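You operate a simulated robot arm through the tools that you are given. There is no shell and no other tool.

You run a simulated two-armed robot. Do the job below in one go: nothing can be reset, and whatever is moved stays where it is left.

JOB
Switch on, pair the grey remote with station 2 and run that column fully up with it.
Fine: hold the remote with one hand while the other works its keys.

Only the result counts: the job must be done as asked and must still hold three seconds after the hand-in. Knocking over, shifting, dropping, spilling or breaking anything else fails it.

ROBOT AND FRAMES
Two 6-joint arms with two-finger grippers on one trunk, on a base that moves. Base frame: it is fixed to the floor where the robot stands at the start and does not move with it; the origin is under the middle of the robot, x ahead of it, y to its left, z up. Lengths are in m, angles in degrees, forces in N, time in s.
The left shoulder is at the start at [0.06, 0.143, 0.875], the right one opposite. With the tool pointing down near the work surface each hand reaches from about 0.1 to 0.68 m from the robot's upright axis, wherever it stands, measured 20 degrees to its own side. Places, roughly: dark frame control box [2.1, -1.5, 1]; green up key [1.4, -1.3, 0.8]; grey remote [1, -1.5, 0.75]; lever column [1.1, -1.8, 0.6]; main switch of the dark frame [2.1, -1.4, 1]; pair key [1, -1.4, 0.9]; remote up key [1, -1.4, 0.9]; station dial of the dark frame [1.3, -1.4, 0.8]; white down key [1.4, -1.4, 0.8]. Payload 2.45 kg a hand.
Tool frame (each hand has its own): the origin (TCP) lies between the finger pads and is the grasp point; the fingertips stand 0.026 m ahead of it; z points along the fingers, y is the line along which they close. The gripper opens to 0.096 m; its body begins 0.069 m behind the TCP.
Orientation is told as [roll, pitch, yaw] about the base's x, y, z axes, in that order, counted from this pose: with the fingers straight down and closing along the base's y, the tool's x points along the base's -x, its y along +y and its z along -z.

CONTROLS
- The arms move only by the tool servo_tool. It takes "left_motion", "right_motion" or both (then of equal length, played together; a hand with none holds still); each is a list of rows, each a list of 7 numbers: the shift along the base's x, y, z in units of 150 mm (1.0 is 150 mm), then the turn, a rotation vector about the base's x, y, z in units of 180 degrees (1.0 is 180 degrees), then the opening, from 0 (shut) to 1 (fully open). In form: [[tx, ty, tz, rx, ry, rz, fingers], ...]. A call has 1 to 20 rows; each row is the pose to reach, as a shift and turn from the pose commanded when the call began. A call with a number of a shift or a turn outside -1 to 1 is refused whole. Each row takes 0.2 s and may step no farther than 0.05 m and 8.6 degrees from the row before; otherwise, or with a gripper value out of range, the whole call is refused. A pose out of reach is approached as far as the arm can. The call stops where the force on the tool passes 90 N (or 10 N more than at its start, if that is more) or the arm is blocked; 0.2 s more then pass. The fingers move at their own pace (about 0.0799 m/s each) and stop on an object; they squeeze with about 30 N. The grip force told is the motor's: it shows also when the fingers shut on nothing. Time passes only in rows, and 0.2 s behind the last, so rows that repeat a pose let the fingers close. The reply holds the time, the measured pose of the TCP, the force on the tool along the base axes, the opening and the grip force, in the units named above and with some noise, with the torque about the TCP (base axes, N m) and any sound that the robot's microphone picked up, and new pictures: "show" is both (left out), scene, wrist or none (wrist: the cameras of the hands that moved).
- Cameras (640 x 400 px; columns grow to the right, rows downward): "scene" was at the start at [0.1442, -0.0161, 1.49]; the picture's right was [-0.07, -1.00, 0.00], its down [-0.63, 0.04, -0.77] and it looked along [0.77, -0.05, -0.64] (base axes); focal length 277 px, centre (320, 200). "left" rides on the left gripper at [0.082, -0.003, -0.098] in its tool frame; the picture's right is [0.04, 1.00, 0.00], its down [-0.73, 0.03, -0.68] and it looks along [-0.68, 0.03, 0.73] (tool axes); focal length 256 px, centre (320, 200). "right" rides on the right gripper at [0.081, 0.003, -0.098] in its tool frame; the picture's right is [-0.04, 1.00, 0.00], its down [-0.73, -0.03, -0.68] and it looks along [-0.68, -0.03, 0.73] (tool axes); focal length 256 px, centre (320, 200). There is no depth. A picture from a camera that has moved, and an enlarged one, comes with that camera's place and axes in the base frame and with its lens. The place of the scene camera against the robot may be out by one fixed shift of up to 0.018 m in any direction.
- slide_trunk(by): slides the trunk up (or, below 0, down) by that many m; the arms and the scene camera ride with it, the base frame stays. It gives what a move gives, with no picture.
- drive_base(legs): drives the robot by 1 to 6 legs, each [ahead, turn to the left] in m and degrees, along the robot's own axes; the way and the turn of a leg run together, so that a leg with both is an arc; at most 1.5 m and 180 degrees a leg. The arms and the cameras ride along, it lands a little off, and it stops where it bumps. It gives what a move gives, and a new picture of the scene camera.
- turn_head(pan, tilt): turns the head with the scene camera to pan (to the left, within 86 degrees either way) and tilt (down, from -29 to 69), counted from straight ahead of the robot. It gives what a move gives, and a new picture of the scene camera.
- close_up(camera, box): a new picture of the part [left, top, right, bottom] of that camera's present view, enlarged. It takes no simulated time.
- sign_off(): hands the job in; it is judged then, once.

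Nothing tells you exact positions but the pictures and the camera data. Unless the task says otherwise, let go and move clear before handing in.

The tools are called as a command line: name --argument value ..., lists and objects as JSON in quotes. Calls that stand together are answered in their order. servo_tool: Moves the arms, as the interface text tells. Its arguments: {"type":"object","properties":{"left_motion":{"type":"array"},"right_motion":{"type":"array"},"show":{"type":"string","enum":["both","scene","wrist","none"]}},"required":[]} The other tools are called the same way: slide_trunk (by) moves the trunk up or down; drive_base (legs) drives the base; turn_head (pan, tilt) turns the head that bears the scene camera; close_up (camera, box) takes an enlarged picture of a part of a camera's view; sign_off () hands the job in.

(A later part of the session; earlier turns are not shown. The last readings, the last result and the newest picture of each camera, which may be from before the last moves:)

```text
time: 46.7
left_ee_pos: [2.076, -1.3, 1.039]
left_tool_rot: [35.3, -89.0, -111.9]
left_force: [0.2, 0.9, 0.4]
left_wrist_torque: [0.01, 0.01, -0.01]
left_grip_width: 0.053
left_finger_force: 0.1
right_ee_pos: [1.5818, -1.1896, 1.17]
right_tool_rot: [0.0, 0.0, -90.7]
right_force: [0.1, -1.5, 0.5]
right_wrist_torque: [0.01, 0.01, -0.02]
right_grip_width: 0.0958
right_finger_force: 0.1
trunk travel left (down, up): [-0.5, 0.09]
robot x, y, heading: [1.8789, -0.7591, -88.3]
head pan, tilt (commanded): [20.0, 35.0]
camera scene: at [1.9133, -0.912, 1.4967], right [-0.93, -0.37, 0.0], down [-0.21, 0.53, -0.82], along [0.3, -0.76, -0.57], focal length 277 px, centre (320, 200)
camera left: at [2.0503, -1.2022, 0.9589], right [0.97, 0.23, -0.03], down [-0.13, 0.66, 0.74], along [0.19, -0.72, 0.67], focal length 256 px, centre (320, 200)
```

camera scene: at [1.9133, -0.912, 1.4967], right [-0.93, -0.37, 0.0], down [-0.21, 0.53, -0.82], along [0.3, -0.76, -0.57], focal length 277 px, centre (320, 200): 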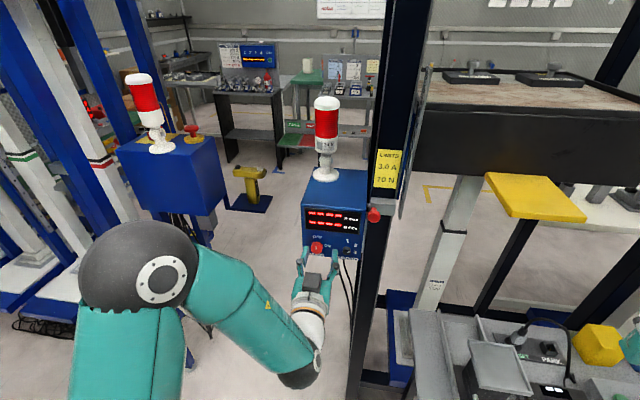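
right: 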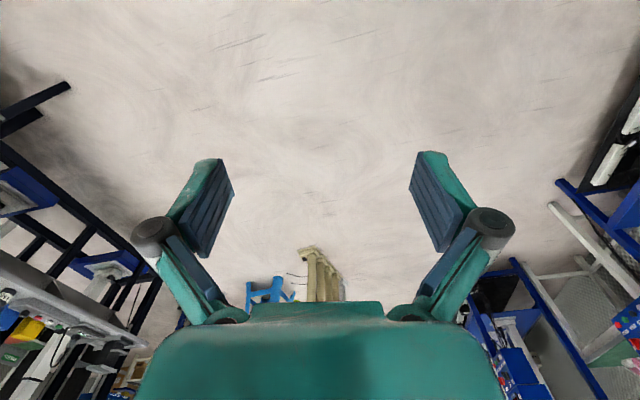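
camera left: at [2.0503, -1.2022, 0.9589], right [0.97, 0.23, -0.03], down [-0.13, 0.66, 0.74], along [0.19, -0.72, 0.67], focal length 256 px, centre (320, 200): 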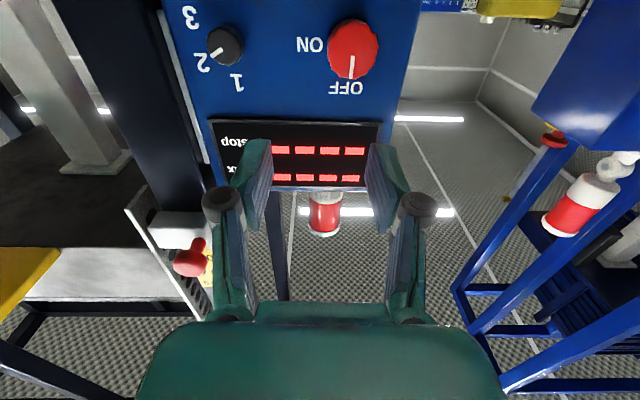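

The knob now shows in the left wrist view; triangulated to about [2.115, -1.383, 0.996], and the tool axis is nearly on the face normal. I'll line the hand up at a standoff of about 7 cm.

servo_tool --left_motion '[[0.07, -0.04, -0.15, 0, 0, 0, 0.55], [0.147, -0.08, -0.287, 0, 0, 0, 0.55], [0.147, -0.08, -0.287, 0, 0, 0, 0.55]]'

close_up --camera "left" --box '[200, 60, 440, 210]'

```text
time: 47.5
left_ee_pos: [2.0981, -1.3095, 0.9981]
left_tool_rot: [33.7, -89.0, -110.3]
left_force: [-0.2, -0.5, -0.9]
left_wrist_torque: [0.01, 0.02, 0.01]
left_grip_width: 0.0529
left_finger_force: 0.1
right_ee_pos: [1.5814, -1.1895, 1.1707]
right_tool_rot: [0.1, 0.0, -90.6]
right_force: [-0.8, -0.1, 0.7]
right_wrist_torque: [0.01, -0.01, -0.02]
right_grip_width: 0.0958
right_finger_force: 0.1
trunk travel left (down, up): [-0.5, 0.09]
robot x, y, heading: [1.8783, -0.7603, -88.3]
head pan, tilt (commanded): [20.0, 35.0]
camera scene: at [1.9131, -0.9121, 1.4967], right [-0.93, -0.37, 0.0], down [-0.21, 0.53, -0.82], along [0.3, -0.76, -0.57], focal length 277 px, centre (320, 200)
camera left: at [2.0731, -1.214, 0.9174], right [0.97, 0.23, -0.03], down [-0.13, 0.65, 0.74], along [0.19, -0.72, 0.67], focal length 256 px, centre (320, 200)
```

scene: 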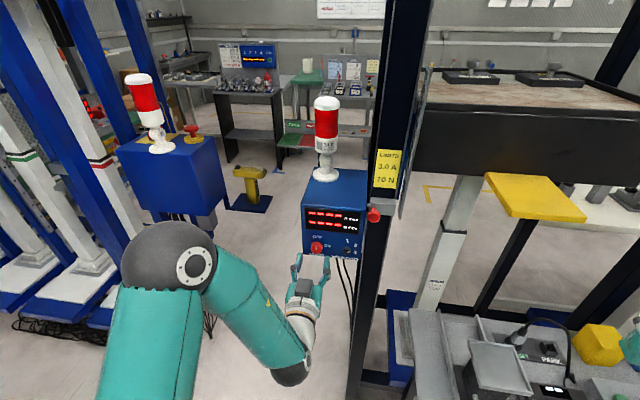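
left: 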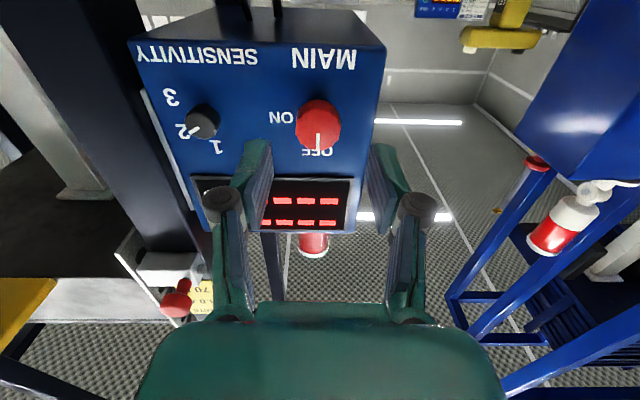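

```text
2.67 times, centred on (320, 135) of left
camera zoom: at [2.0731, -1.214, 0.9174], right [0.97, 0.23, -0.03], down [-0.13, 0.65, 0.74], along [0.19, -0.72, 0.67], focal length 683 px, centre (320, 373)
```

zoom: 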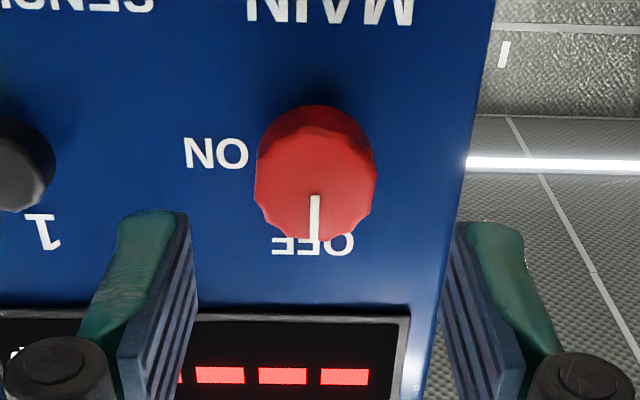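

Front face of the knob is at about [2.109, -1.363, 0.995], about 29 mm wide and 18 mm deep, and the hand is aligned within 2–3 mm. Before gripping, I'll test in free air that the wrist can roll 90° clockwise about the tool axis.

servo_tool --left_motion '[[0, 0, 0, 0.01, -0.0444, 0, 0.55], [0, 0, 0, 0.02, -0.0888, 0, 0.55], [0, 0, 0, 0.03, -0.1332, 0, 0.55], [0, 0, 0, 0.04, -0.1776, 0, 0.55], [0, 0, 0, 0.05, -0.222, 0, 0.55], [0, 0, 0, 0.06, -0.2664, 0, 0.55], [0, 0, 0, 0.07, -0.3108, 0, 0.55], [0, 0, 0, 0.08, -0.3552, 0, 0.55], [0, 0, 0, 0.09, -0.3996, 0, 0.55], [0, 0, 0, 0.1, -0.444, 0, 0.55], [0, 0, 0, 0.11, -0.488, 0, 0.55]]' --show "wrist"

```text
time: 49.9
left_ee_pos: [2.098, -1.3119, 0.9962]
left_tool_rot: [90.7, 0.8, -166.4]
left_force: [-0.3, 0.1, -0.1]
left_wrist_torque: [-0.03, -0.05, -0.01]
left_grip_width: 0.053
left_finger_force: 0.0
right_ee_pos: [1.5814, -1.1906, 1.1687]
right_tool_rot: [-0.1, 0.0, -90.6]
right_force: [0.4, 0.0, 0.2]
right_wrist_torque: [0.02, 0.01, -0.01]
right_grip_width: 0.096
right_finger_force: 0.0
trunk travel left (down, up): [-0.5, 0.09]
robot x, y, heading: [1.8818, -0.7569, -88.2]
head pan, tilt (commanded): [20.0, 35.0]
camera left: at [2.1546, -1.1956, 0.9927], right [0.02, 0.02, 1.0], down [-0.87, 0.49, 0.01], along [-0.49, -0.87, 0.03], focal length 256 px, centre (320, 200)
```

left: 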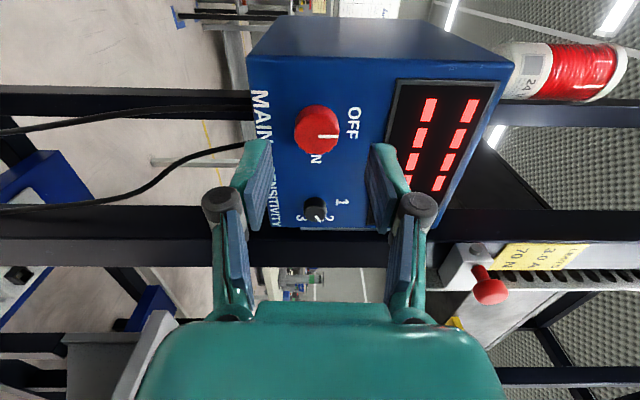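

The roll works and the knob stays centred. I'll roll back, advance along the axis so the fingertips straddle the knob, and close on it.

servo_tool --left_motion '[[0, 0, 0, -0.01, 0.0444, 0, 0.55], [0, 0, 0, -0.02, 0.0888, 0, 0.55], [0, 0, 0, -0.03, 0.1332, 0, 0.55], [0, 0, 0, -0.04, 0.1776, 0, 0.55], [0, 0, 0, -0.05, 0.222, 0, 0.55], [0, 0, 0, -0.06, 0.2664, 0, 0.55], [0, 0, 0, -0.07, 0.3108, 0, 0.55], [0, 0, 0, -0.08, 0.3552, 0, 0.55], [0, 0, 0, -0.09, 0.3996, 0, 0.55], [0, 0, 0, -0.1, 0.444, 0, 0.55], [0, 0, 0, -0.11, 0.488, 0, 0.55], [0.012, -0.06, 0, -0.11, 0.488, 0, 0.55], [0.025, -0.12, 0, -0.11, 0.488, 0, 0.55], [0.038, -0.18, 0, -0.11, 0.488, 0, 0.55], [0.05, -0.23, -0.005, -0.11, 0.488, 0, 0.55], [0.056, -0.257, -0.007, -0.11, 0.488, 0, 0.55], [0.056, -0.257, -0.007, -0.11, 0.488, 0, 0.55]]'

close_up --camera "left" --box '[200, 60, 440, 260]'

```text
time: 53.5
left_ee_pos: [2.1043, -1.3508, 0.9957]
left_tool_rot: [31.5, -88.9, -107.9]
left_force: [0.3, 0.5, 1.3]
left_wrist_torque: [0.01, 0.0, 0.02]
left_grip_width: 0.0529
left_finger_force: 0.1
right_ee_pos: [1.5822, -1.1895, 1.1699]
right_tool_rot: [0.0, -0.1, -90.7]
right_force: [0.4, -0.7, 1.0]
right_wrist_torque: [0.0, 0.0, -0.02]
right_grip_width: 0.096
right_finger_force: 0.1
trunk travel left (down, up): [-0.5, 0.09]
robot x, y, heading: [1.8842, -0.7582, -88.4]
head pan, tilt (commanded): [20.0, 35.0]
camera scene: at [1.9132, -0.9124, 1.4967], right [-0.93, -0.37, 0.0], down [-0.21, 0.53, -0.82], along [0.3, -0.76, -0.57], focal length 277 px, centre (320, 200)
camera left: at [2.0799, -1.253, 0.9149], right [0.97, 0.24, -0.03], down [-0.14, 0.65, 0.75], along [0.2, -0.72, 0.67], focal length 256 px, centre (320, 200)
```

scene: 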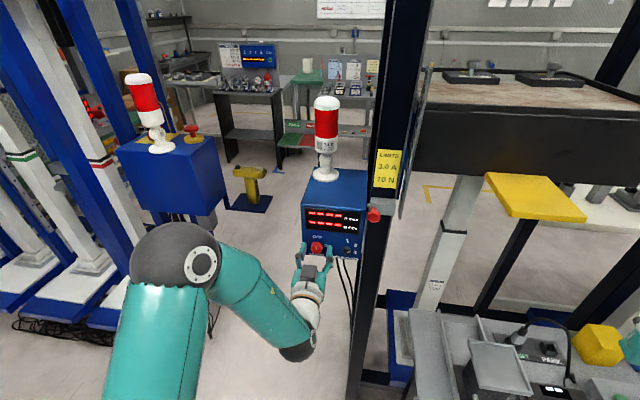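
left: 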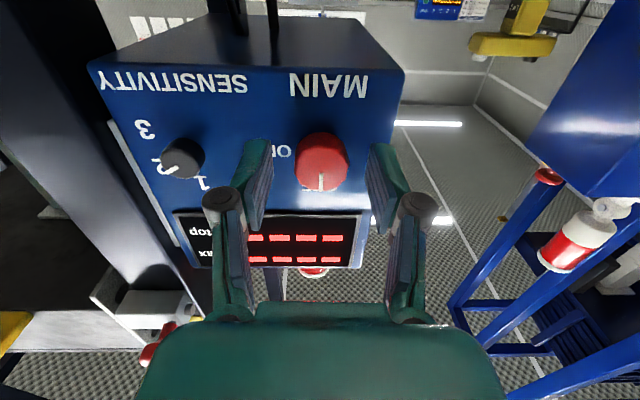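

```text
2.00 times, centred on (320, 160) of left
camera zoom: at [2.0799, -1.253, 0.9149], right [0.97, 0.24, -0.03], down [-0.14, 0.65, 0.75], along [0.2, -0.72, 0.67], focal length 512 px, centre (320, 280)
```

zoom: 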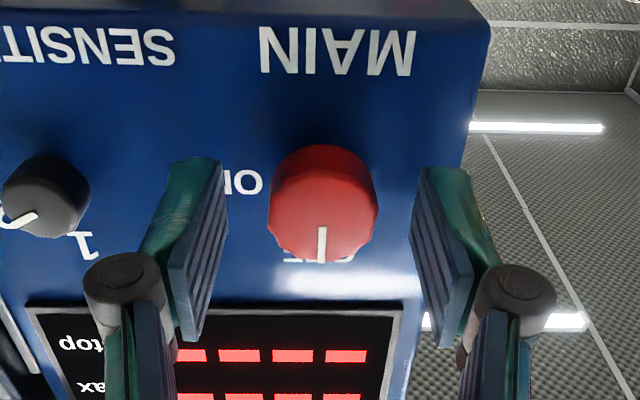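

The fingers straddle the knob well. Closing the grip on it now.

servo_tool --left_motion '[[0.005, 0, 0, 0, 0, 0, 0.0], [0.005, 0, 0, 0, 0, 0, 0.0], [0.005, 0, 0, 0, 0, 0, 0.0]]' --show "wrist"

```text
time: 54.3
left_ee_pos: [2.1059, -1.3502, 0.995]
left_tool_rot: [30.7, -88.8, -107.0]
left_force: [-1.2, 1.5, -0.5]
left_wrist_torque: [-0.22, -0.08, -0.08]
left_grip_width: 0.0291
left_finger_force: 45.0
right_ee_pos: [1.5819, -1.1886, 1.1695]
right_tool_rot: [0.0, 0.0, -90.7]
right_force: [0.1, -0.3, -0.3]
right_wrist_torque: [0.01, -0.01, -0.02]
right_grip_width: 0.0961
right_finger_force: 0.0
trunk travel left (down, up): [-0.5, 0.09]
robot x, y, heading: [1.8836, -0.7586, -88.5]
head pan, tilt (commanded): [20.0, 35.0]
camera left: at [2.0803, -1.2529, 0.915], right [0.97, 0.24, -0.03], down [-0.14, 0.65, 0.75], along [0.2, -0.72, 0.67], focal length 256 px, centre (320, 200)
```

left: 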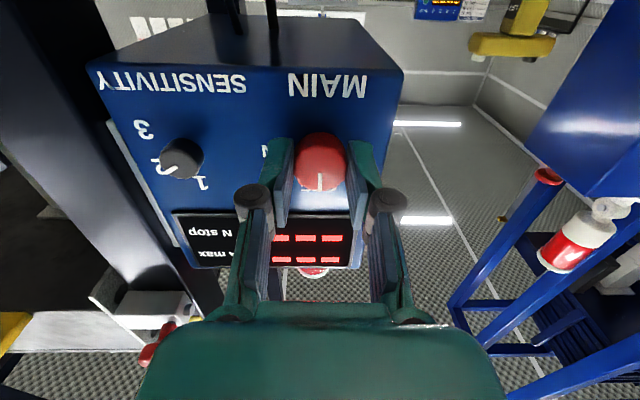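

Gripped at 29 mm. Turning clockwise 60° first and checking.

servo_tool --left_motion '[[0, 0, 0, 0.01, -0.0444, 0, 0], [0, 0, 0, 0.02, -0.0888, 0, 0], [0, 0, 0, 0.03, -0.1332, 0, 0], [0, 0, 0, 0.04, -0.1776, 0, 0], [0, 0, 0, 0.05, -0.222, 0, 0], [0, 0, 0, 0.06, -0.2664, 0, 0], [0, 0, 0, 0.07, -0.3108, 0, 0]]'

```text
time: 55.9
left_ee_pos: [2.1048, -1.3491, 0.9952]
left_tool_rot: [89.9, -31.9, -165.9]
left_force: [0.3, 4.8, -4.8]
left_wrist_torque: [-0.4, -0.09, -0.98]
left_grip_width: 0.0291
left_finger_force: 45.0
right_ee_pos: [1.5819, -1.1893, 1.1695]
right_tool_rot: [0.0, 0.0, -90.7]
right_force: [-0.4, -0.1, -0.3]
right_wrist_torque: [0.01, 0.01, 0.0]
right_grip_width: 0.096
right_finger_force: 0.1
trunk travel left (down, up): [-0.5, 0.09]
robot x, y, heading: [1.8829, -0.7622, -87.9]
head pan, tilt (commanded): [20.0, 35.0]
camera scene: at [1.9135, -0.912, 1.4967], right [-0.93, -0.37, 0.0], down [-0.21, 0.53, -0.82], along [0.3, -0.76, -0.57], focal length 277 px, centre (320, 200)
camera left: at [2.1478, -1.2375, 0.9487], right [0.55, 0.14, 0.83], down [-0.75, 0.51, 0.41], along [-0.37, -0.85, 0.38], focal length 256 px, centre (320, 200)
```

scene: 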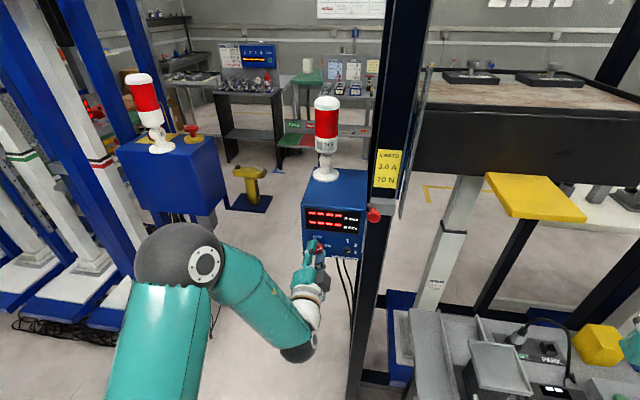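
left: 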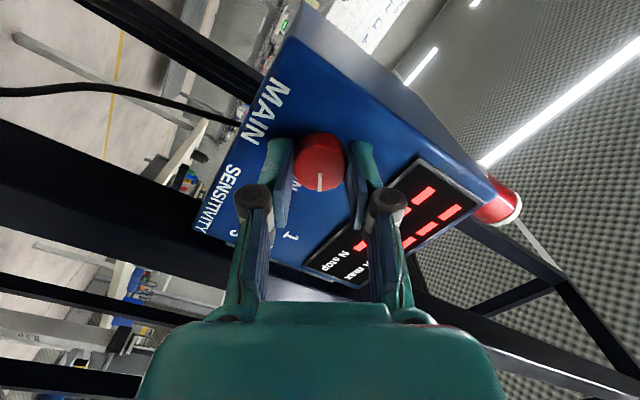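

The knob turns with the hand. Continuing the remaining ~33°.

servo_tool --left_motion '[[0, 0, 0, 0.01, -0.0444, 0, 0], [0, 0, 0, 0.02, -0.0888, 0, 0], [0, 0, 0, 0.03, -0.1332, 0, 0], [0, 0, 0, 0.04, -0.1776, 0, 0], [0, 0, 0, 0.04, -0.1776, 0, 0]]'

close_up --camera "left" --box '[200, 60, 520, 260]'

close_up --camera "scene" --box '[270, 150, 400, 270]'

```text
time: 57.1
left_ee_pos: [2.105, -1.3505, 0.9954]
left_tool_rot: [90.3, 0.7, -165.8]
left_force: [7.1, 6.6, -12.8]
left_wrist_torque: [0.38, 0.18, 0.24]
left_grip_width: 0.029
left_finger_force: 44.9
left hand out of reach, approached as far as the arm can: row 4, 5
right_ee_pos: [1.583, -1.191, 1.1705]
right_tool_rot: [-0.1, -0.1, -90.7]
right_force: [-0.8, 0.2, -0.1]
right_wrist_torque: [0.0, 0.01, -0.02]
right_grip_width: 0.096
right_finger_force: 0.1
trunk travel left (down, up): [-0.5, 0.09]
robot x, y, heading: [1.8821, -0.758, -88.4]
head pan, tilt (commanded): [20.0, 35.0]
camera scene: at [1.9147, -0.9128, 1.4965], right [-0.93, -0.37, 0.0], down [-0.21, 0.53, -0.82], along [0.3, -0.76, -0.57], focal length 277 px, centre (320, 200)
camera left: at [2.1611, -1.234, 0.9918], right [0.03, 0.01, 1.0], down [-0.88, 0.48, 0.02], along [-0.48, -0.88, 0.02], focal length 256 px, centre (320, 200)
```

scene: 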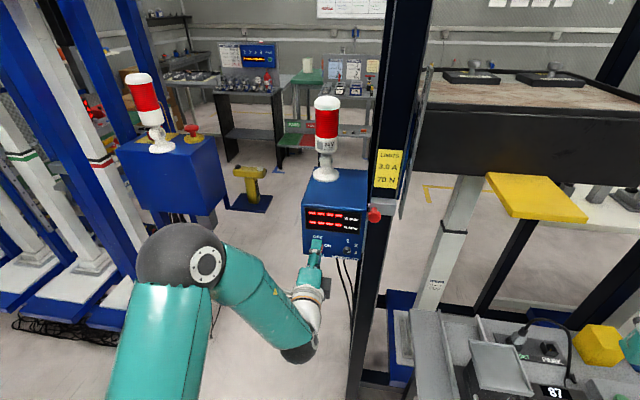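
left: 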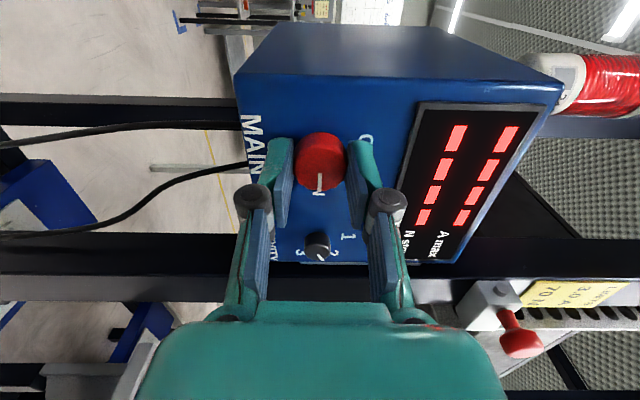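

```text
2.00 times, centred on (360, 160) of left
camera zoom: at [2.1611, -1.234, 0.9918], right [0.03, 0.01, 1.0], down [-0.88, 0.48, 0.02], along [-0.48, -0.88, 0.02], focal length 512 px, centre (240, 280)
```

zoom: 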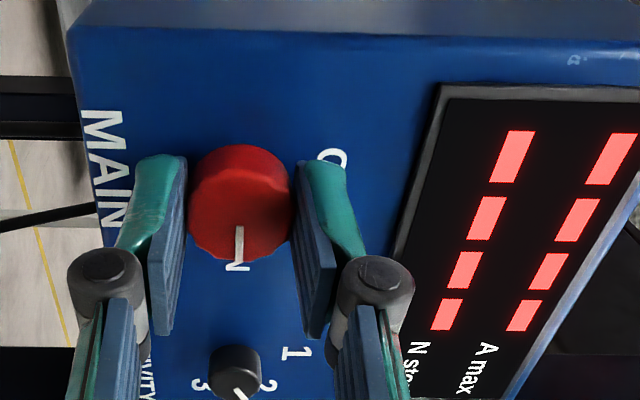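

```text
3.33 times, centred on (335, 210) of scene
camera zoom: at [1.9147, -0.9128, 1.4965], right [-0.93, -0.37, 0.0], down [-0.21, 0.53, -0.82], along [0.3, -0.76, -0.57], focal length 923 px, centre (270, 167)
```

zoom: 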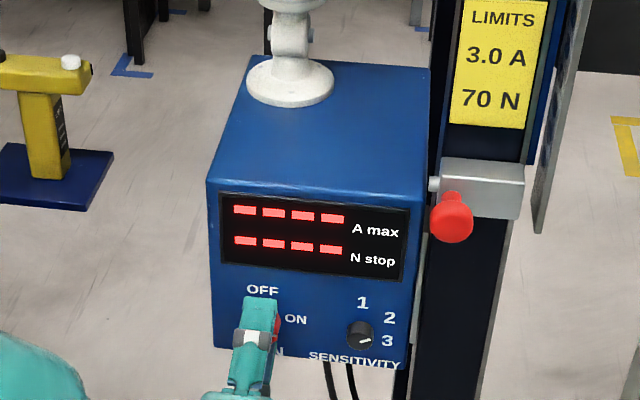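

The mark is at ON and the handset display on the bench lit up ("87"), so the frame is powered. I'll release and back the left hand off along the knob axis.

servo_tool --left_motion '[[0, 0, 0, 0, 0, 0, 0.5], [0, 0, 0, 0, 0, 0, 0.5], [-0.03, 0.13, 0, 0, 0, 0, 0.5], [-0.06, 0.26, 0, 0, 0, 0, 0.5], [-0.09, 0.39, 0, 0, 0, 0, 0.5], [-0.12, 0.52, 0, 0, 0, 0, 0.5]]'

close_up --camera "left" --box '[200, 60, 520, 260]'

close_up --camera "scene" --box '[400, 60, 640, 400]'

```text
time: 58.5
left_ee_pos: [2.0852, -1.2729, 0.9983]
left_tool_rot: [90.8, 0.6, -166.4]
left_force: [-0.7, 0.3, -0.2]
left_wrist_torque: [0.01, 0.0, 0.01]
left_grip_width: 0.0483
left_finger_force: 0.0
right_ee_pos: [1.5814, -1.1897, 1.1689]
right_tool_rot: [0.0, 0.0, -90.8]
right_force: [1.0, 0.3, 0.4]
right_wrist_torque: [0.0, 0.0, 0.03]
right_grip_width: 0.0959
right_finger_force: 0.1
trunk travel left (down, up): [-0.5, 0.09]
robot x, y, heading: [1.8781, -0.7625, -88.3]
head pan, tilt (commanded): [20.0, 35.0]
camera scene: at [1.913, -0.9122, 1.4967], right [-0.93, -0.37, 0.0], down [-0.21, 0.53, -0.82], along [0.3, -0.76, -0.57], focal length 277 px, centre (320, 200)
camera left: at [2.1428, -1.1578, 0.9933], right [0.02, 0.02, 1.0], down [-0.87, 0.49, 0.01], along [-0.49, -0.87, 0.03], focal length 256 px, centre (320, 200)
```

scene: 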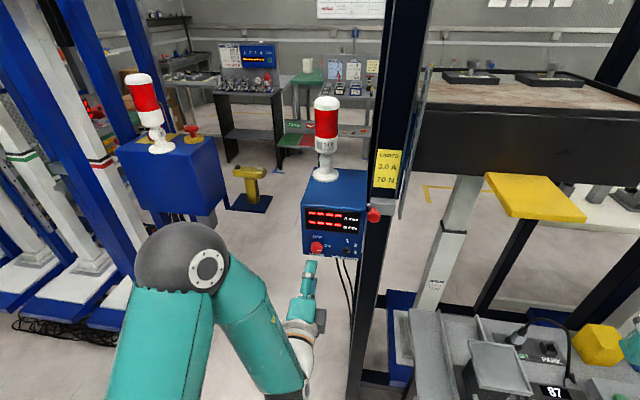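
left: 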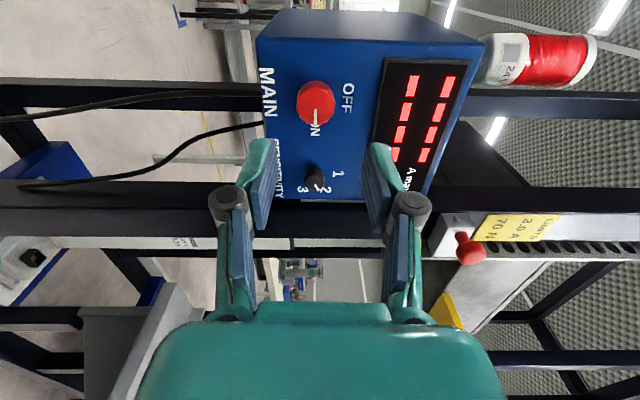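

```text
2.00 times, centred on (360, 160) of left
camera zoom: at [2.1428, -1.1578, 0.9933], right [0.02, 0.02, 1.0], down [-0.87, 0.49, 0.01], along [-0.49, -0.87, 0.03], focal length 512 px, centre (240, 280)
```

zoom: 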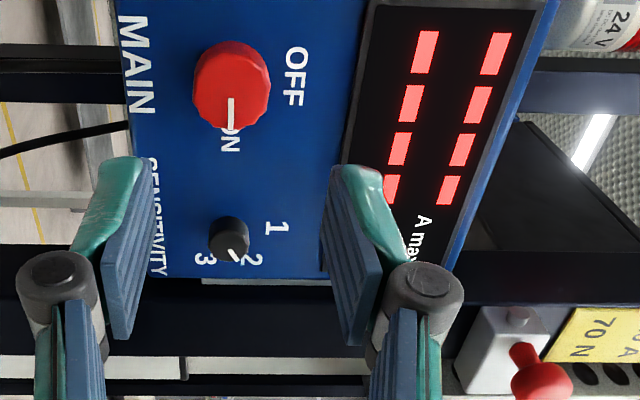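

```text
1.18 times, centred on (520, 230) of scene
camera zoom: at [1.913, -0.9122, 1.4967], right [-0.93, -0.37, 0.0], down [-0.21, 0.53, -0.82], along [0.3, -0.76, -0.57], focal length 326 px, centre (85, 165)
```

zoom: 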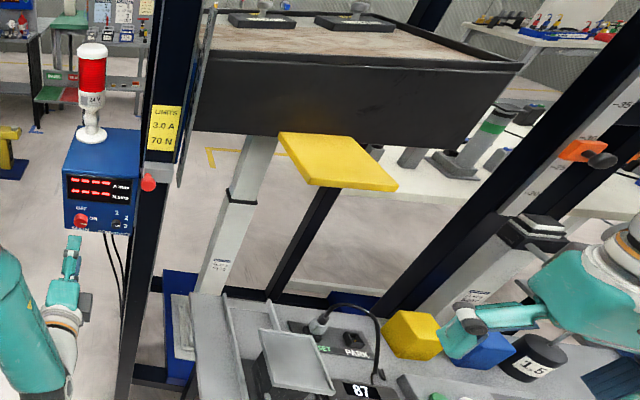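

The MAIN knob now points at ON. Next I'll lift the left hand and unroll it, then fold it back to a tool-down carrying pose aligned with the frame.

servo_tool --left_motion '[[0, 0.04, 0.05, -0.01, 0.0444, 0, 0.5], [0, 0.08, 0.1, -0.02, 0.0888, 0, 0.5], [0, 0.12, 0.2, -0.03, 0.1332, 0, 0.5], [0, 0.16, 0.3, -0.04, 0.1776, 0, 0.5], [0, 0.2, 0.4, -0.05, 0.222, 0, 0.5], [0, 0.22, 0.5, -0.06, 0.2664, 0, 0.5], [0, 0.24, 0.6, -0.07, 0.3108, 0, 0.5], [0, 0.26, 0.7, -0.08, 0.3552, 0, 0.5], [0, 0.28, 0.8, -0.09, 0.3996, 0, 0.5], [0, 0.3, 0.9, -0.1, 0.444, 0, 0.5], [0, 0.3, 1.0, -0.11, 0.488, 0, 0.5]]' --show "scene"

```text
time: 60.9
left_ee_pos: [2.0828, -1.2377, 1.1523]
left_tool_rot: [28.1, -89.0, -104.7]
left_force: [-0.5, 0.5, 0.6]
left_wrist_torque: [0.04, -0.03, -0.02]
left_grip_width: 0.0479
left_finger_force: 0.0
left hand out of reach, approached as far as the arm can: row 1, 2, 3, 4, 5, 6, 7, 8, 9, 10, 11
right_ee_pos: [1.5817, -1.1902, 1.1697]
right_tool_rot: [0.1, 0.0, -90.7]
right_force: [-0.1, 0.3, -0.5]
right_wrist_torque: [0.01, 0.04, -0.01]
right_grip_width: 0.0958
right_finger_force: 0.0
trunk travel left (down, up): [-0.5, 0.09]
robot x, y, heading: [1.8808, -0.7595, -88.2]
head pan, tilt (commanded): [20.0, 35.0]
camera scene: at [1.9134, -0.9117, 1.4967], right [-0.93, -0.37, 0.0], down [-0.21, 0.53, -0.82], along [0.3, -0.76, -0.57], focal length 277 px, centre (320, 200)
```

scene: 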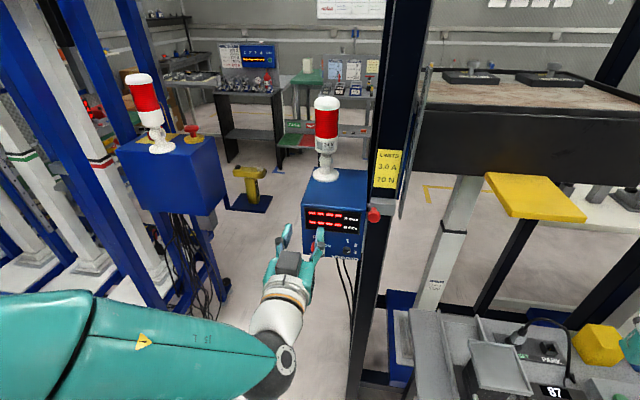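

servo_tool --left_motion '[[-0.03, 0, 0.0, 0.0444, 0.01, 0, 0.5], [-0.06, 0, 0.0, 0.0888, 0.02, 0, 0.5], [-0.1, 0.0, 0.0, 0.1332, 0.03, 0, 0.5], [-0.14, 0.0, 0.0, 0.1776, 0.04, 0, 0.5], [-0.18, 0.02, 0.0, 0.222, 0.05, 0, 0.5], [-0.22, 0.04, 0.0, 0.2664, 0.06, 0, 0.5], [-0.26, 0.06, 0.0, 0.3108, 0.07, 0, 0.5], [-0.3, 0.08, 0.0, 0.3552, 0.08, 0, 0.5], [-0.34, 0.1, 0.0, 0.3996, 0.09, 0, 0.5], [-0.36, 0.12, 0, 0.444, 0.1, 0, 0.5], [-0.36, 0.14, 0, 0.488, 0.11, 0, 0.5]]' --show "scene"

```text
time: 63.3
left_ee_pos: [2.0298, -1.2151, 1.1514]
left_tool_rot: [0.6, 1.1, -78.0]
left_force: [-0.2, 0.9, 0.9]
left_wrist_torque: [0.01, 0.04, -0.01]
left_grip_width: 0.0482
left_finger_force: 0.1
right_ee_pos: [1.5816, -1.1911, 1.169]
right_tool_rot: [0.0, 0.1, -90.7]
right_force: [0.6, -1.2, 0.1]
right_wrist_torque: [0.02, -0.02, -0.03]
right_grip_width: 0.0959
right_finger_force: 0.0
trunk travel left (down, up): [-0.5, 0.09]
robot x, y, heading: [1.8828, -0.7595, -88.5]
head pan, tilt (commanded): [20.0, 35.0]
camera scene: at [1.9133, -0.9133, 1.4966], right [-0.93, -0.37, 0.0], down [-0.21, 0.53, -0.82], along [0.3, -0.76, -0.57], focal length 277 px, centre (320, 200)
```

scene: 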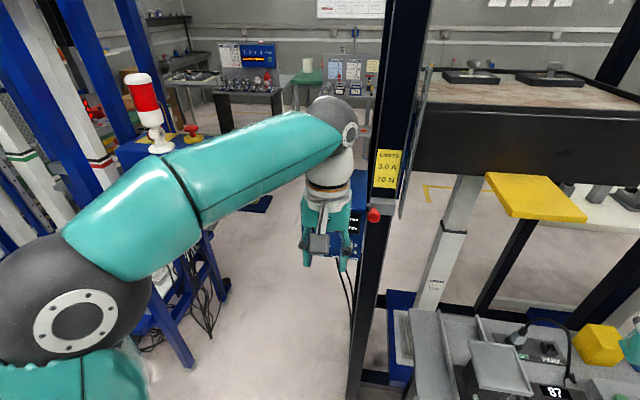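

Left arm is folded. I'll turn right, travel along the bench at a safe distance, and stop in front of the remote and dial.

drive_base --legs '[[0, -91], [0.84, 0]]'

```text
time: 67.0
left_ee_pos: [1.4762, -1.029, 1.1534]
left_tool_rot: [0.7, 0.9, -152.1]
left_force: [-0.7, 0.4, -0.3]
left_wrist_torque: [-0.03, -0.08, 0.02]
left_grip_width: 0.0481
left_finger_force: 0.0
right_ee_pos: [1.3779, -0.5899, 1.168]
right_tool_rot: [0.2, 0.3, -164.8]
right_force: [-1.0, 0.8, -0.9]
right_wrist_torque: [-0.04, -0.04, 0.01]
right_grip_width: 0.0959
right_finger_force: 0.0
trunk travel left (down, up): [-0.5, 0.09]
robot x, y, heading: [1.8928, -0.8105, -164.5]
head pan, tilt (commanded): [20.0, 35.0]
stopped in leg 1: the robot was blocked; the commanded pose is now the measured one
camera scene: at [1.7578, -0.8845, 1.4965], right [-0.58, 0.81, 0.0], down [0.47, 0.33, -0.82], along [-0.66, -0.48, -0.57], focal length 277 px, centre (320, 200)
```

scene: 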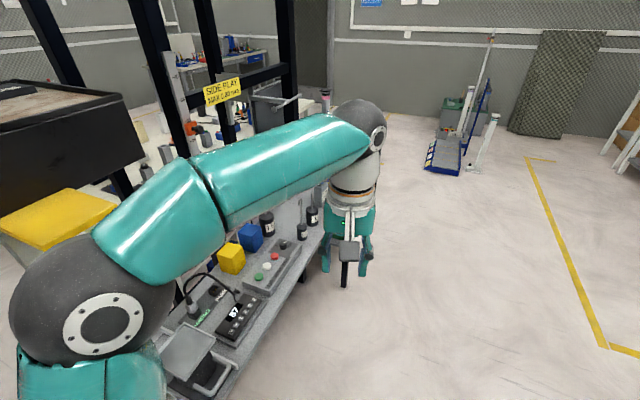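

The stop again came after ~75° of a single turn with nothing near, so I'll use shorter turn legs. Continuing.

drive_base --legs '[[0, -14], [0.82, 0], [0, 50], [0, 48]]'

turn_head --pan 0 --tilt 45

```text
time: 76.5
left_ee_pos: [1.119, -1.3083, 1.1541]
left_tool_rot: [0.5, 0.8, -86.4]
left_force: [0.3, -0.8, 0.1]
left_wrist_torque: [-0.01, 0.12, -0.01]
left_grip_width: 0.0477
left_finger_force: 0.2
right_ee_pos: [0.6803, -1.2166, 1.1715]
right_tool_rot: [-0.2, 0.1, -99.1]
right_force: [0.1, -0.4, 0.1]
right_wrist_torque: [0.05, 0.04, -0.05]
right_grip_width: 0.0958
right_finger_force: 0.0
trunk travel left (down, up): [-0.5, 0.09]
robot x, y, heading: [1.0322, -0.8272, -96.6]
head pan, tilt (commanded): [20.0, 35.0]
stopped in leg 4: the robot was blocked; the commanded pose is now the measured one
camera scene: at [1.0504, -0.985, 1.4965], right [-0.97, -0.23, 0.0], down [-0.14, 0.56, -0.82], along [0.19, -0.8, -0.58], focal length 277 px, centre (320, 200)
```

scene: 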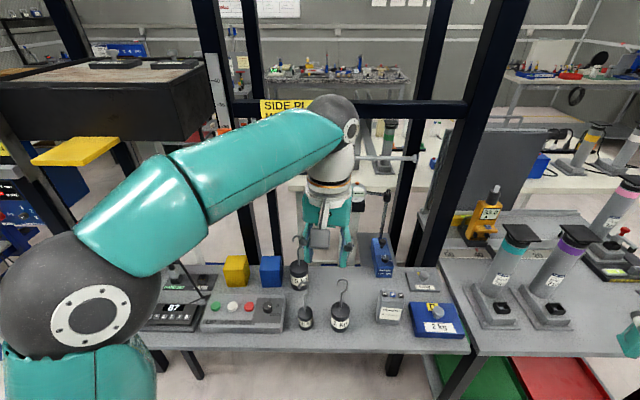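

```text
time: 77.3
left_ee_pos: [1.1192, -1.3056, 1.1543]
left_tool_rot: [0.6, 0.9, -86.3]
left_force: [-0.4, 0.3, 0.0]
left_wrist_torque: [-0.01, -0.03, 0.0]
left_grip_width: 0.0482
left_finger_force: 0.0
right_ee_pos: [0.6773, -1.2164, 1.1708]
right_tool_rot: [0.0, 0.0, -99.1]
right_force: [-0.9, 0.2, 0.2]
right_wrist_torque: [-0.01, 0.02, 0.0]
right_grip_width: 0.0958
right_finger_force: 0.2
trunk travel left (down, up): [-0.5, 0.09]
robot x, y, heading: [1.0344, -0.8248, -96.4]
head pan, tilt (commanded): [0.0, 45.0]
camera scene: at [1.0179, -0.9791, 1.4819], right [-0.99, 0.11, 0.0], down [0.08, 0.7, -0.71], along [-0.08, -0.7, -0.71], focal length 277 px, centre (320, 200)
```

scene: 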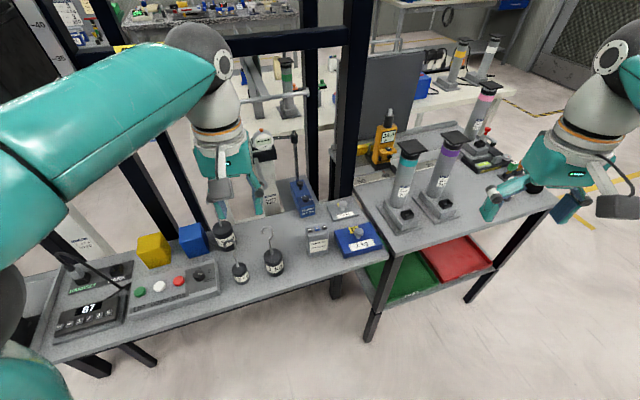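

The "blocked" stops seem to come from the robot's own drift in long turns, not from contact. Now the bench is right ahead; I'll enlarge the remote, the dial and the lever column.

close_up --camera "scene" --box '[270, 190, 390, 265]'

close_up --camera "scene" --box '[120, 250, 240, 325]'

close_up --camera "scene" --box '[230, 60, 350, 230]'

```text
5.33 times, centred on (330, 228) of scene
camera zoom: at [1.0179, -0.9791, 1.4819], right [-0.99, 0.11, 0.0], down [0.08, 0.7, -0.71], along [-0.08, -0.7, -0.71], focal length 1476 px, centre (267, 53)
```

zoom: 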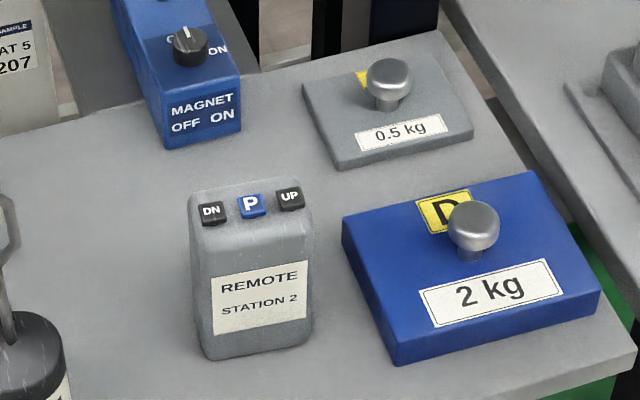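

```text
5.33 times, centred on (180, 288) of scene
camera zoom: at [1.0179, -0.9791, 1.4819], right [-0.99, 0.11, 0.0], down [0.08, 0.7, -0.71], along [-0.08, -0.7, -0.71], focal length 1476 px, centre (1067, -267)
```

zoom: 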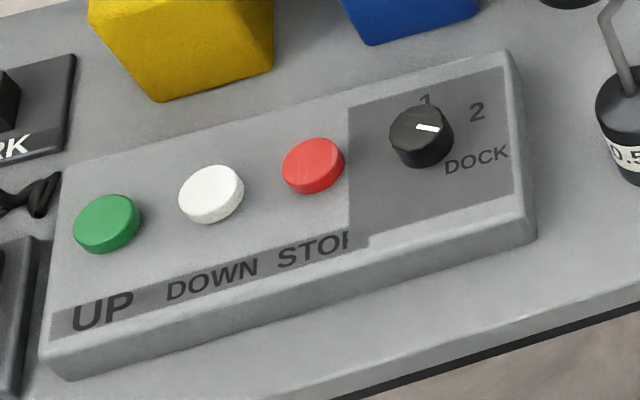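

```text
2.35 times, centred on (290, 145) of scene
camera zoom: at [1.0179, -0.9791, 1.4819], right [-0.99, 0.11, 0.0], down [0.08, 0.7, -0.71], along [-0.08, -0.7, -0.71], focal length 651 px, centre (391, 329)
```

zoom: 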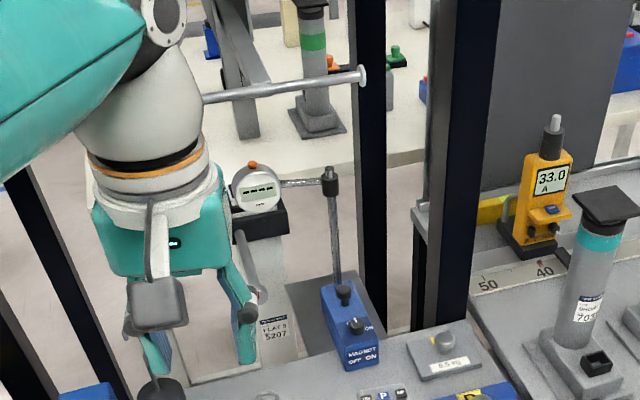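

Dial: positions 1, 2 and DOCK, with the mark now at DOCK; it sits near [1.30, -1.40, 0.81]. The remote's top is near [0.97, -1.48, 0.87] with keys DN, P, UP 21 mm apart. I'll move the base to about [0.90, -0.955], squared to the frame (heading ≈ −77).

drive_base --legs '[[0, -40], [0.19, 0]]'

```text
time: 81.0
left_ee_pos: [0.6467, -1.3778, 1.1543]
left_tool_rot: [0.7, 0.9, -126.4]
left_force: [-0.6, 0.6, 0.4]
left_wrist_torque: [-0.01, -0.04, 0.02]
left_grip_width: 0.0479
left_finger_force: 0.1
right_ee_pos: [0.3688, -1.0258, 1.1699]
right_tool_rot: [0.1, 0.2, -139.4]
right_force: [-1.0, 0.4, -0.6]
right_wrist_torque: [-0.03, -0.06, -0.03]
right_grip_width: 0.0961
right_finger_force: 0.1
trunk travel left (down, up): [-0.5, 0.09]
robot x, y, heading: [0.902, -0.9735, -136.5]
head pan, tilt (commanded): [0.0, 45.0]
camera scene: at [0.8, -1.0805, 1.4817], right [-0.69, 0.73, 0.0], down [0.52, 0.48, -0.71], along [-0.51, -0.48, -0.71], focal length 277 px, centre (320, 200)
```

scene: 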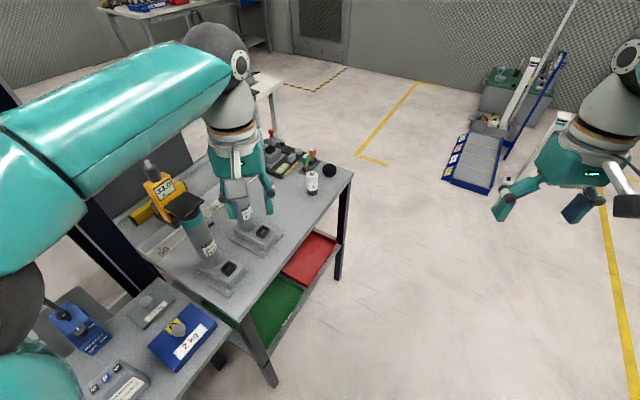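

drive_base --legs '[[0, 35]]'

drive_base --legs '[[0, 24]]'

```text
time: 83.2
left_ee_pos: [0.9277, -1.4585, 1.1545]
left_tool_rot: [0.7, 0.8, -91.6]
left_force: [-0.3, 0.1, -0.1]
left_wrist_torque: [-0.02, 0.02, -0.01]
left_grip_width: 0.0478
left_finger_force: 0.0
right_ee_pos: [0.497, -1.3274, 1.172]
right_tool_rot: [0.1, 0.2, -104.3]
right_force: [0.3, -1.0, 0.0]
right_wrist_torque: [-0.01, 0.01, -0.01]
right_grip_width: 0.0963
right_finger_force: 0.1
trunk travel left (down, up): [-0.5, 0.09]
robot x, y, heading: [0.8835, -0.9661, -101.8]
head pan, tilt (commanded): [0.0, 45.0]
camera scene: at [0.8513, -1.1211, 1.4818], right [-0.98, 0.21, 0.0], down [0.15, 0.69, -0.71], along [-0.15, -0.69, -0.71], focal length 277 px, centre (320, 200)
```

scene: 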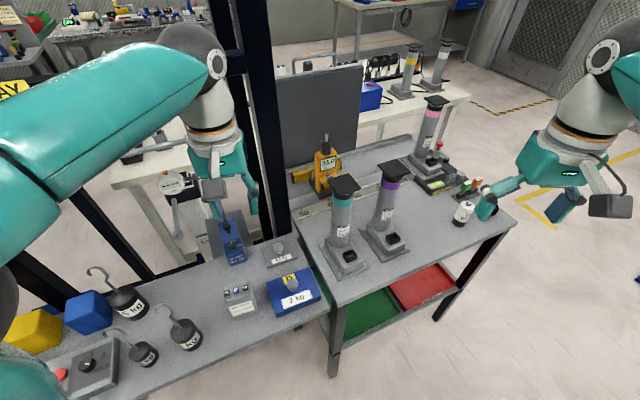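

```text
time: 85.0
left_ee_pos: [1.121, -1.3989, 1.1538]
left_tool_rot: [0.5, 0.9, -67.6]
left_force: [-0.3, -0.9, 0.0]
left_wrist_torque: [0.01, 0.0, 0.02]
left_grip_width: 0.0477
left_finger_force: 0.1
right_ee_pos: [0.6759, -1.4546, 1.1718]
right_tool_rot: [0.0, -0.1, -80.3]
right_force: [-0.2, -0.3, 0.4]
right_wrist_torque: [0.03, 0.02, 0.0]
right_grip_width: 0.096
right_finger_force: 0.0
trunk travel left (down, up): [-0.5, 0.09]
robot x, y, heading: [0.8657, -0.9784, -77.8]
head pan, tilt (commanded): [0.0, 45.0]
camera scene: at [0.8937, -1.125, 1.4818], right [-0.98, -0.21, 0.0], down [-0.15, 0.69, -0.71], along [0.15, -0.69, -0.71], focal length 277 px, centre (320, 200)
```

scene: 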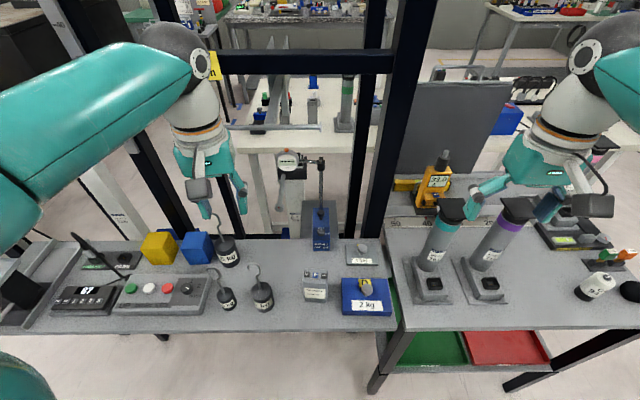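

I'm now square to the bench with the remote straight ahead at ~0.5 m and the dial to the left. Zooming for accurate positions.

close_up --camera "scene" --box '[110, 255, 230, 330]'

close_up --camera "scene" --box '[260, 240, 400, 328]'

close_up --camera "scene" --box '[220, 60, 360, 260]'

close_up --camera "left" --box '[0, 0, 640, 400]'

```text
5.33 times, centred on (170, 292) of scene
camera zoom: at [0.8937, -1.125, 1.4818], right [-0.98, -0.21, 0.0], down [-0.15, 0.69, -0.71], along [0.15, -0.69, -0.71], focal length 1476 px, centre (1120, -293)
```

zoom: 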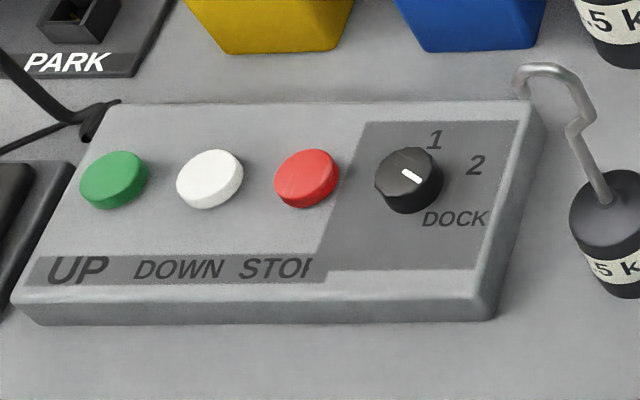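

```text
4.55 times, centred on (330, 284) of scene
camera zoom: at [0.8937, -1.125, 1.4818], right [-0.98, -0.21, 0.0], down [-0.15, 0.69, -0.71], along [0.15, -0.69, -0.71], focal length 1258 px, centre (274, -182)
```

zoom: 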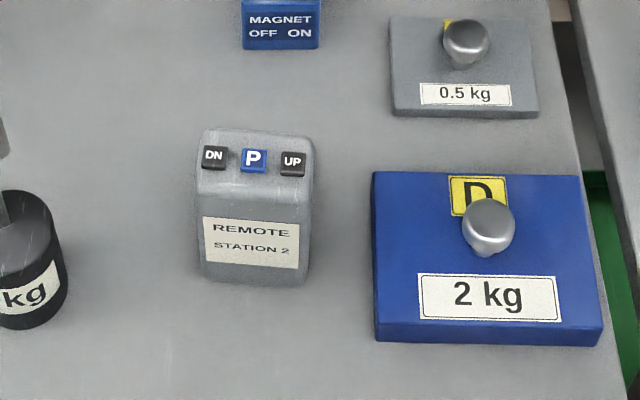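

```text
2.00 times, centred on (290, 160) of scene
camera zoom: at [0.8937, -1.125, 1.4818], right [-0.98, -0.21, 0.0], down [-0.15, 0.69, -0.71], along [0.15, -0.69, -0.71], focal length 554 px, centre (380, 280)
```

zoom: 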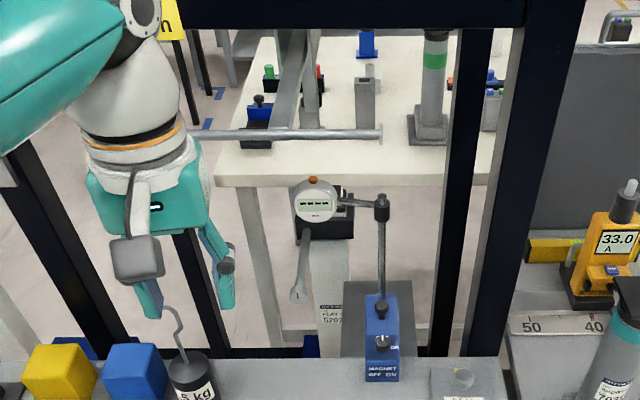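

```text
1.00 times, centred on (320, 200) of left (not enlarged: the box is as wide or as high as the picture)
camera zoom: at [1.0874, -1.3242, 1.2539], right [0.91, 0.42, 0.01], down [0.3, -0.68, 0.67], along [0.29, -0.6, -0.74], focal length 256 px, centre (320, 200)
```

zoom: 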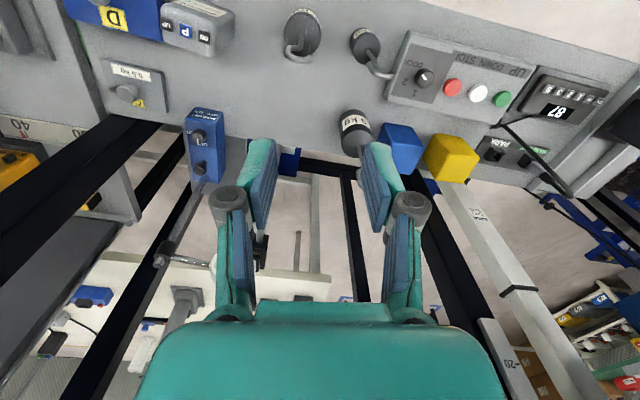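

The dial's mark is at DOCK; it must go 60° counter-clockwise (seen from above) to "2". STOP lies only ~48 mm away on the left, so I'll grip the dial front-to-back. First I'll bring the left hand above the dial and yaw it.

servo_tool --left_motion '[[0.15, 0.03, 0, 0, 0, 0.045, 0.5], [0.3, 0.06, 0, 0, 0, 0.09, 0.5], [0.45, 0.1, 0, 0, 0, 0.135, 0.5], [0.6, 0.14, 0, 0, 0, 0.18, 0.5], [0.75, 0.17, 0, 0, 0, 0.225, 0.5], [0.9, 0.2, 0, 0, 0, 0.27, 0.5], [1.0, 0.2, 0, 0, 0, 0.285, 0.5]]'

```text
time: 86.6
left_ee_pos: [1.2724, -1.3668, 1.1568]
left_tool_rot: [0.6, 0.7, -16.1]
left_force: [0.2, 0.9, -0.8]
left_wrist_torque: [0.02, 0.02, 0.02]
left_grip_width: 0.0479
left_finger_force: 0.1
right_ee_pos: [0.6754, -1.4547, 1.1715]
right_tool_rot: [0.0, 0.0, -80.3]
right_force: [-0.1, 0.5, -0.9]
right_wrist_torque: [0.0, -0.02, 0.02]
right_grip_width: 0.096
right_finger_force: 0.1
trunk travel left (down, up): [-0.5, 0.09]
robot x, y, heading: [0.8654, -0.9811, -78.2]
head pan, tilt (commanded): [0.0, 45.0]
camera scene: at [0.8937, -1.1248, 1.4818], right [-0.98, -0.21, 0.0], down [-0.15, 0.69, -0.71], along [0.15, -0.69, -0.71], focal length 277 px, centre (320, 200)
camera left: at [1.1944, -1.3483, 1.2551], right [0.24, 0.97, 0.01], down [0.72, -0.19, 0.67], along [0.65, -0.15, -0.74], focal length 256 px, centre (320, 200)
```

scene: 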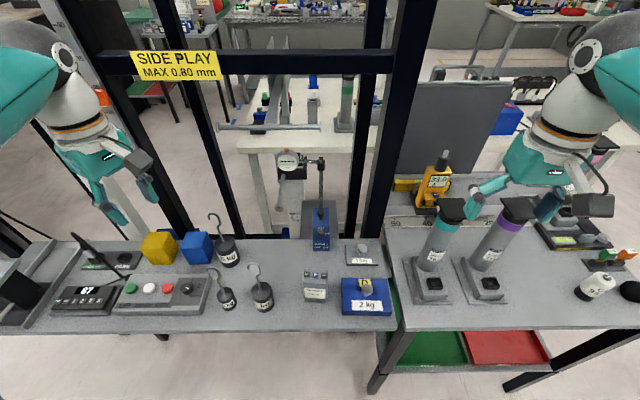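
left: 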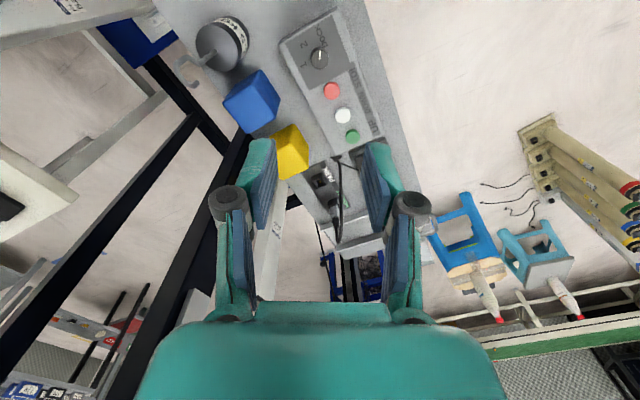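

The dial is at about [1.30, -1.368] from the wrist view. A positive yaw would swing the wrist camera over the 0.5 kg weight's hook, so I'll use the opposite wrist direction (camera over the key side), testing reach up high first.

servo_tool --left_motion '[[0.01, 0, 0, 0, 0, -0.045, 0.5], [0.02, 0, 0, 0, 0, -0.09, 0.5], [0.03, 0, 0, 0, 0, -0.135, 0.5], [0.05, 0, 0, 0, 0, -0.18, 0.5], [0.07, 0, 0, 0, 0, -0.225, 0.5], [0.09, 0, 0, 0, 0, -0.27, 0.5], [0.11, 0, 0, 0, 0, -0.315, 0.5], [0.13, 0, 0, 0, 0, -0.36, 0.5], [0.15, 0, 0, 0, 0, -0.405, 0.5], [0.17, 0, 0, 0, 0, -0.45, 0.5], [0.18, 0, 0, 0, 0, -0.495, 0.5], [0.18, 0, 0, 0, 0, -0.54, 0.5], [0.18, 0, 0, 0, 0, -0.585, 0.5], [0.18, 0, 0, 0, 0, -0.63, 0.5], [0.18, 0, 0, 0, 0, -0.672, 0.5], [0.18, 0, 0, 0, 0, -0.717, 0.5], [0.18, 0, 0, 0, 0, -0.762, 0.5], [0.18, 0, 0, 0, 0, -0.807, 0.5], [0.18, 0, 0, 0, 0, -0.852, 0.5], [0.18, 0, 0, 0, 0, -0.897, 0.5]]'

```text
time: 90.8
left_ee_pos: [1.2989, -1.3681, 1.1548]
left_tool_rot: [0.6, 0.9, -177.7]
left_force: [0.4, 0.2, 0.5]
left_wrist_torque: [-0.02, -0.02, 0.02]
left_grip_width: 0.0479
left_finger_force: 0.0
right_ee_pos: [0.6761, -1.454, 1.1723]
right_tool_rot: [0.0, 0.0, -80.3]
right_force: [-0.8, 0.1, -0.5]
right_wrist_torque: [0.02, -0.02, 0.03]
right_grip_width: 0.0958
right_finger_force: 0.0
trunk travel left (down, up): [-0.5, 0.09]
robot x, y, heading: [0.8662, -0.9747, -77.9]
head pan, tilt (commanded): [0.0, 45.0]
camera scene: at [0.8936, -1.1246, 1.4819], right [-0.98, -0.21, 0.0], down [-0.15, 0.69, -0.71], along [0.15, -0.69, -0.71], focal length 277 px, centre (320, 200)
camera left: at [1.3792, -1.3596, 1.2541], right [0.08, -1.0, 0.01], down [-0.74, -0.05, 0.67], along [-0.67, -0.06, -0.74], focal length 256 px, centre (320, 200)
```

scene: 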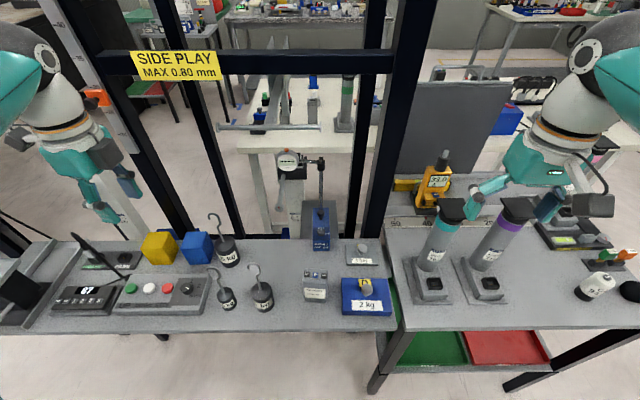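
left: 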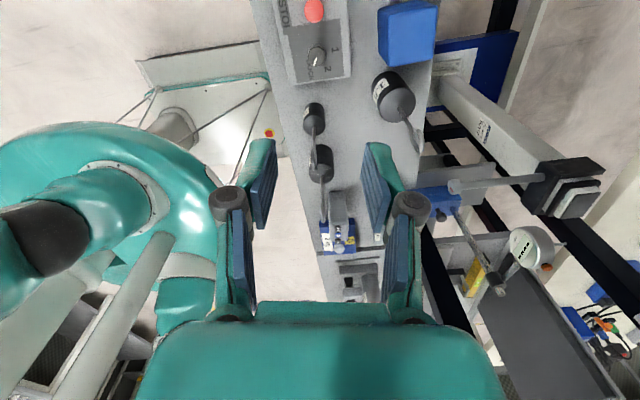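

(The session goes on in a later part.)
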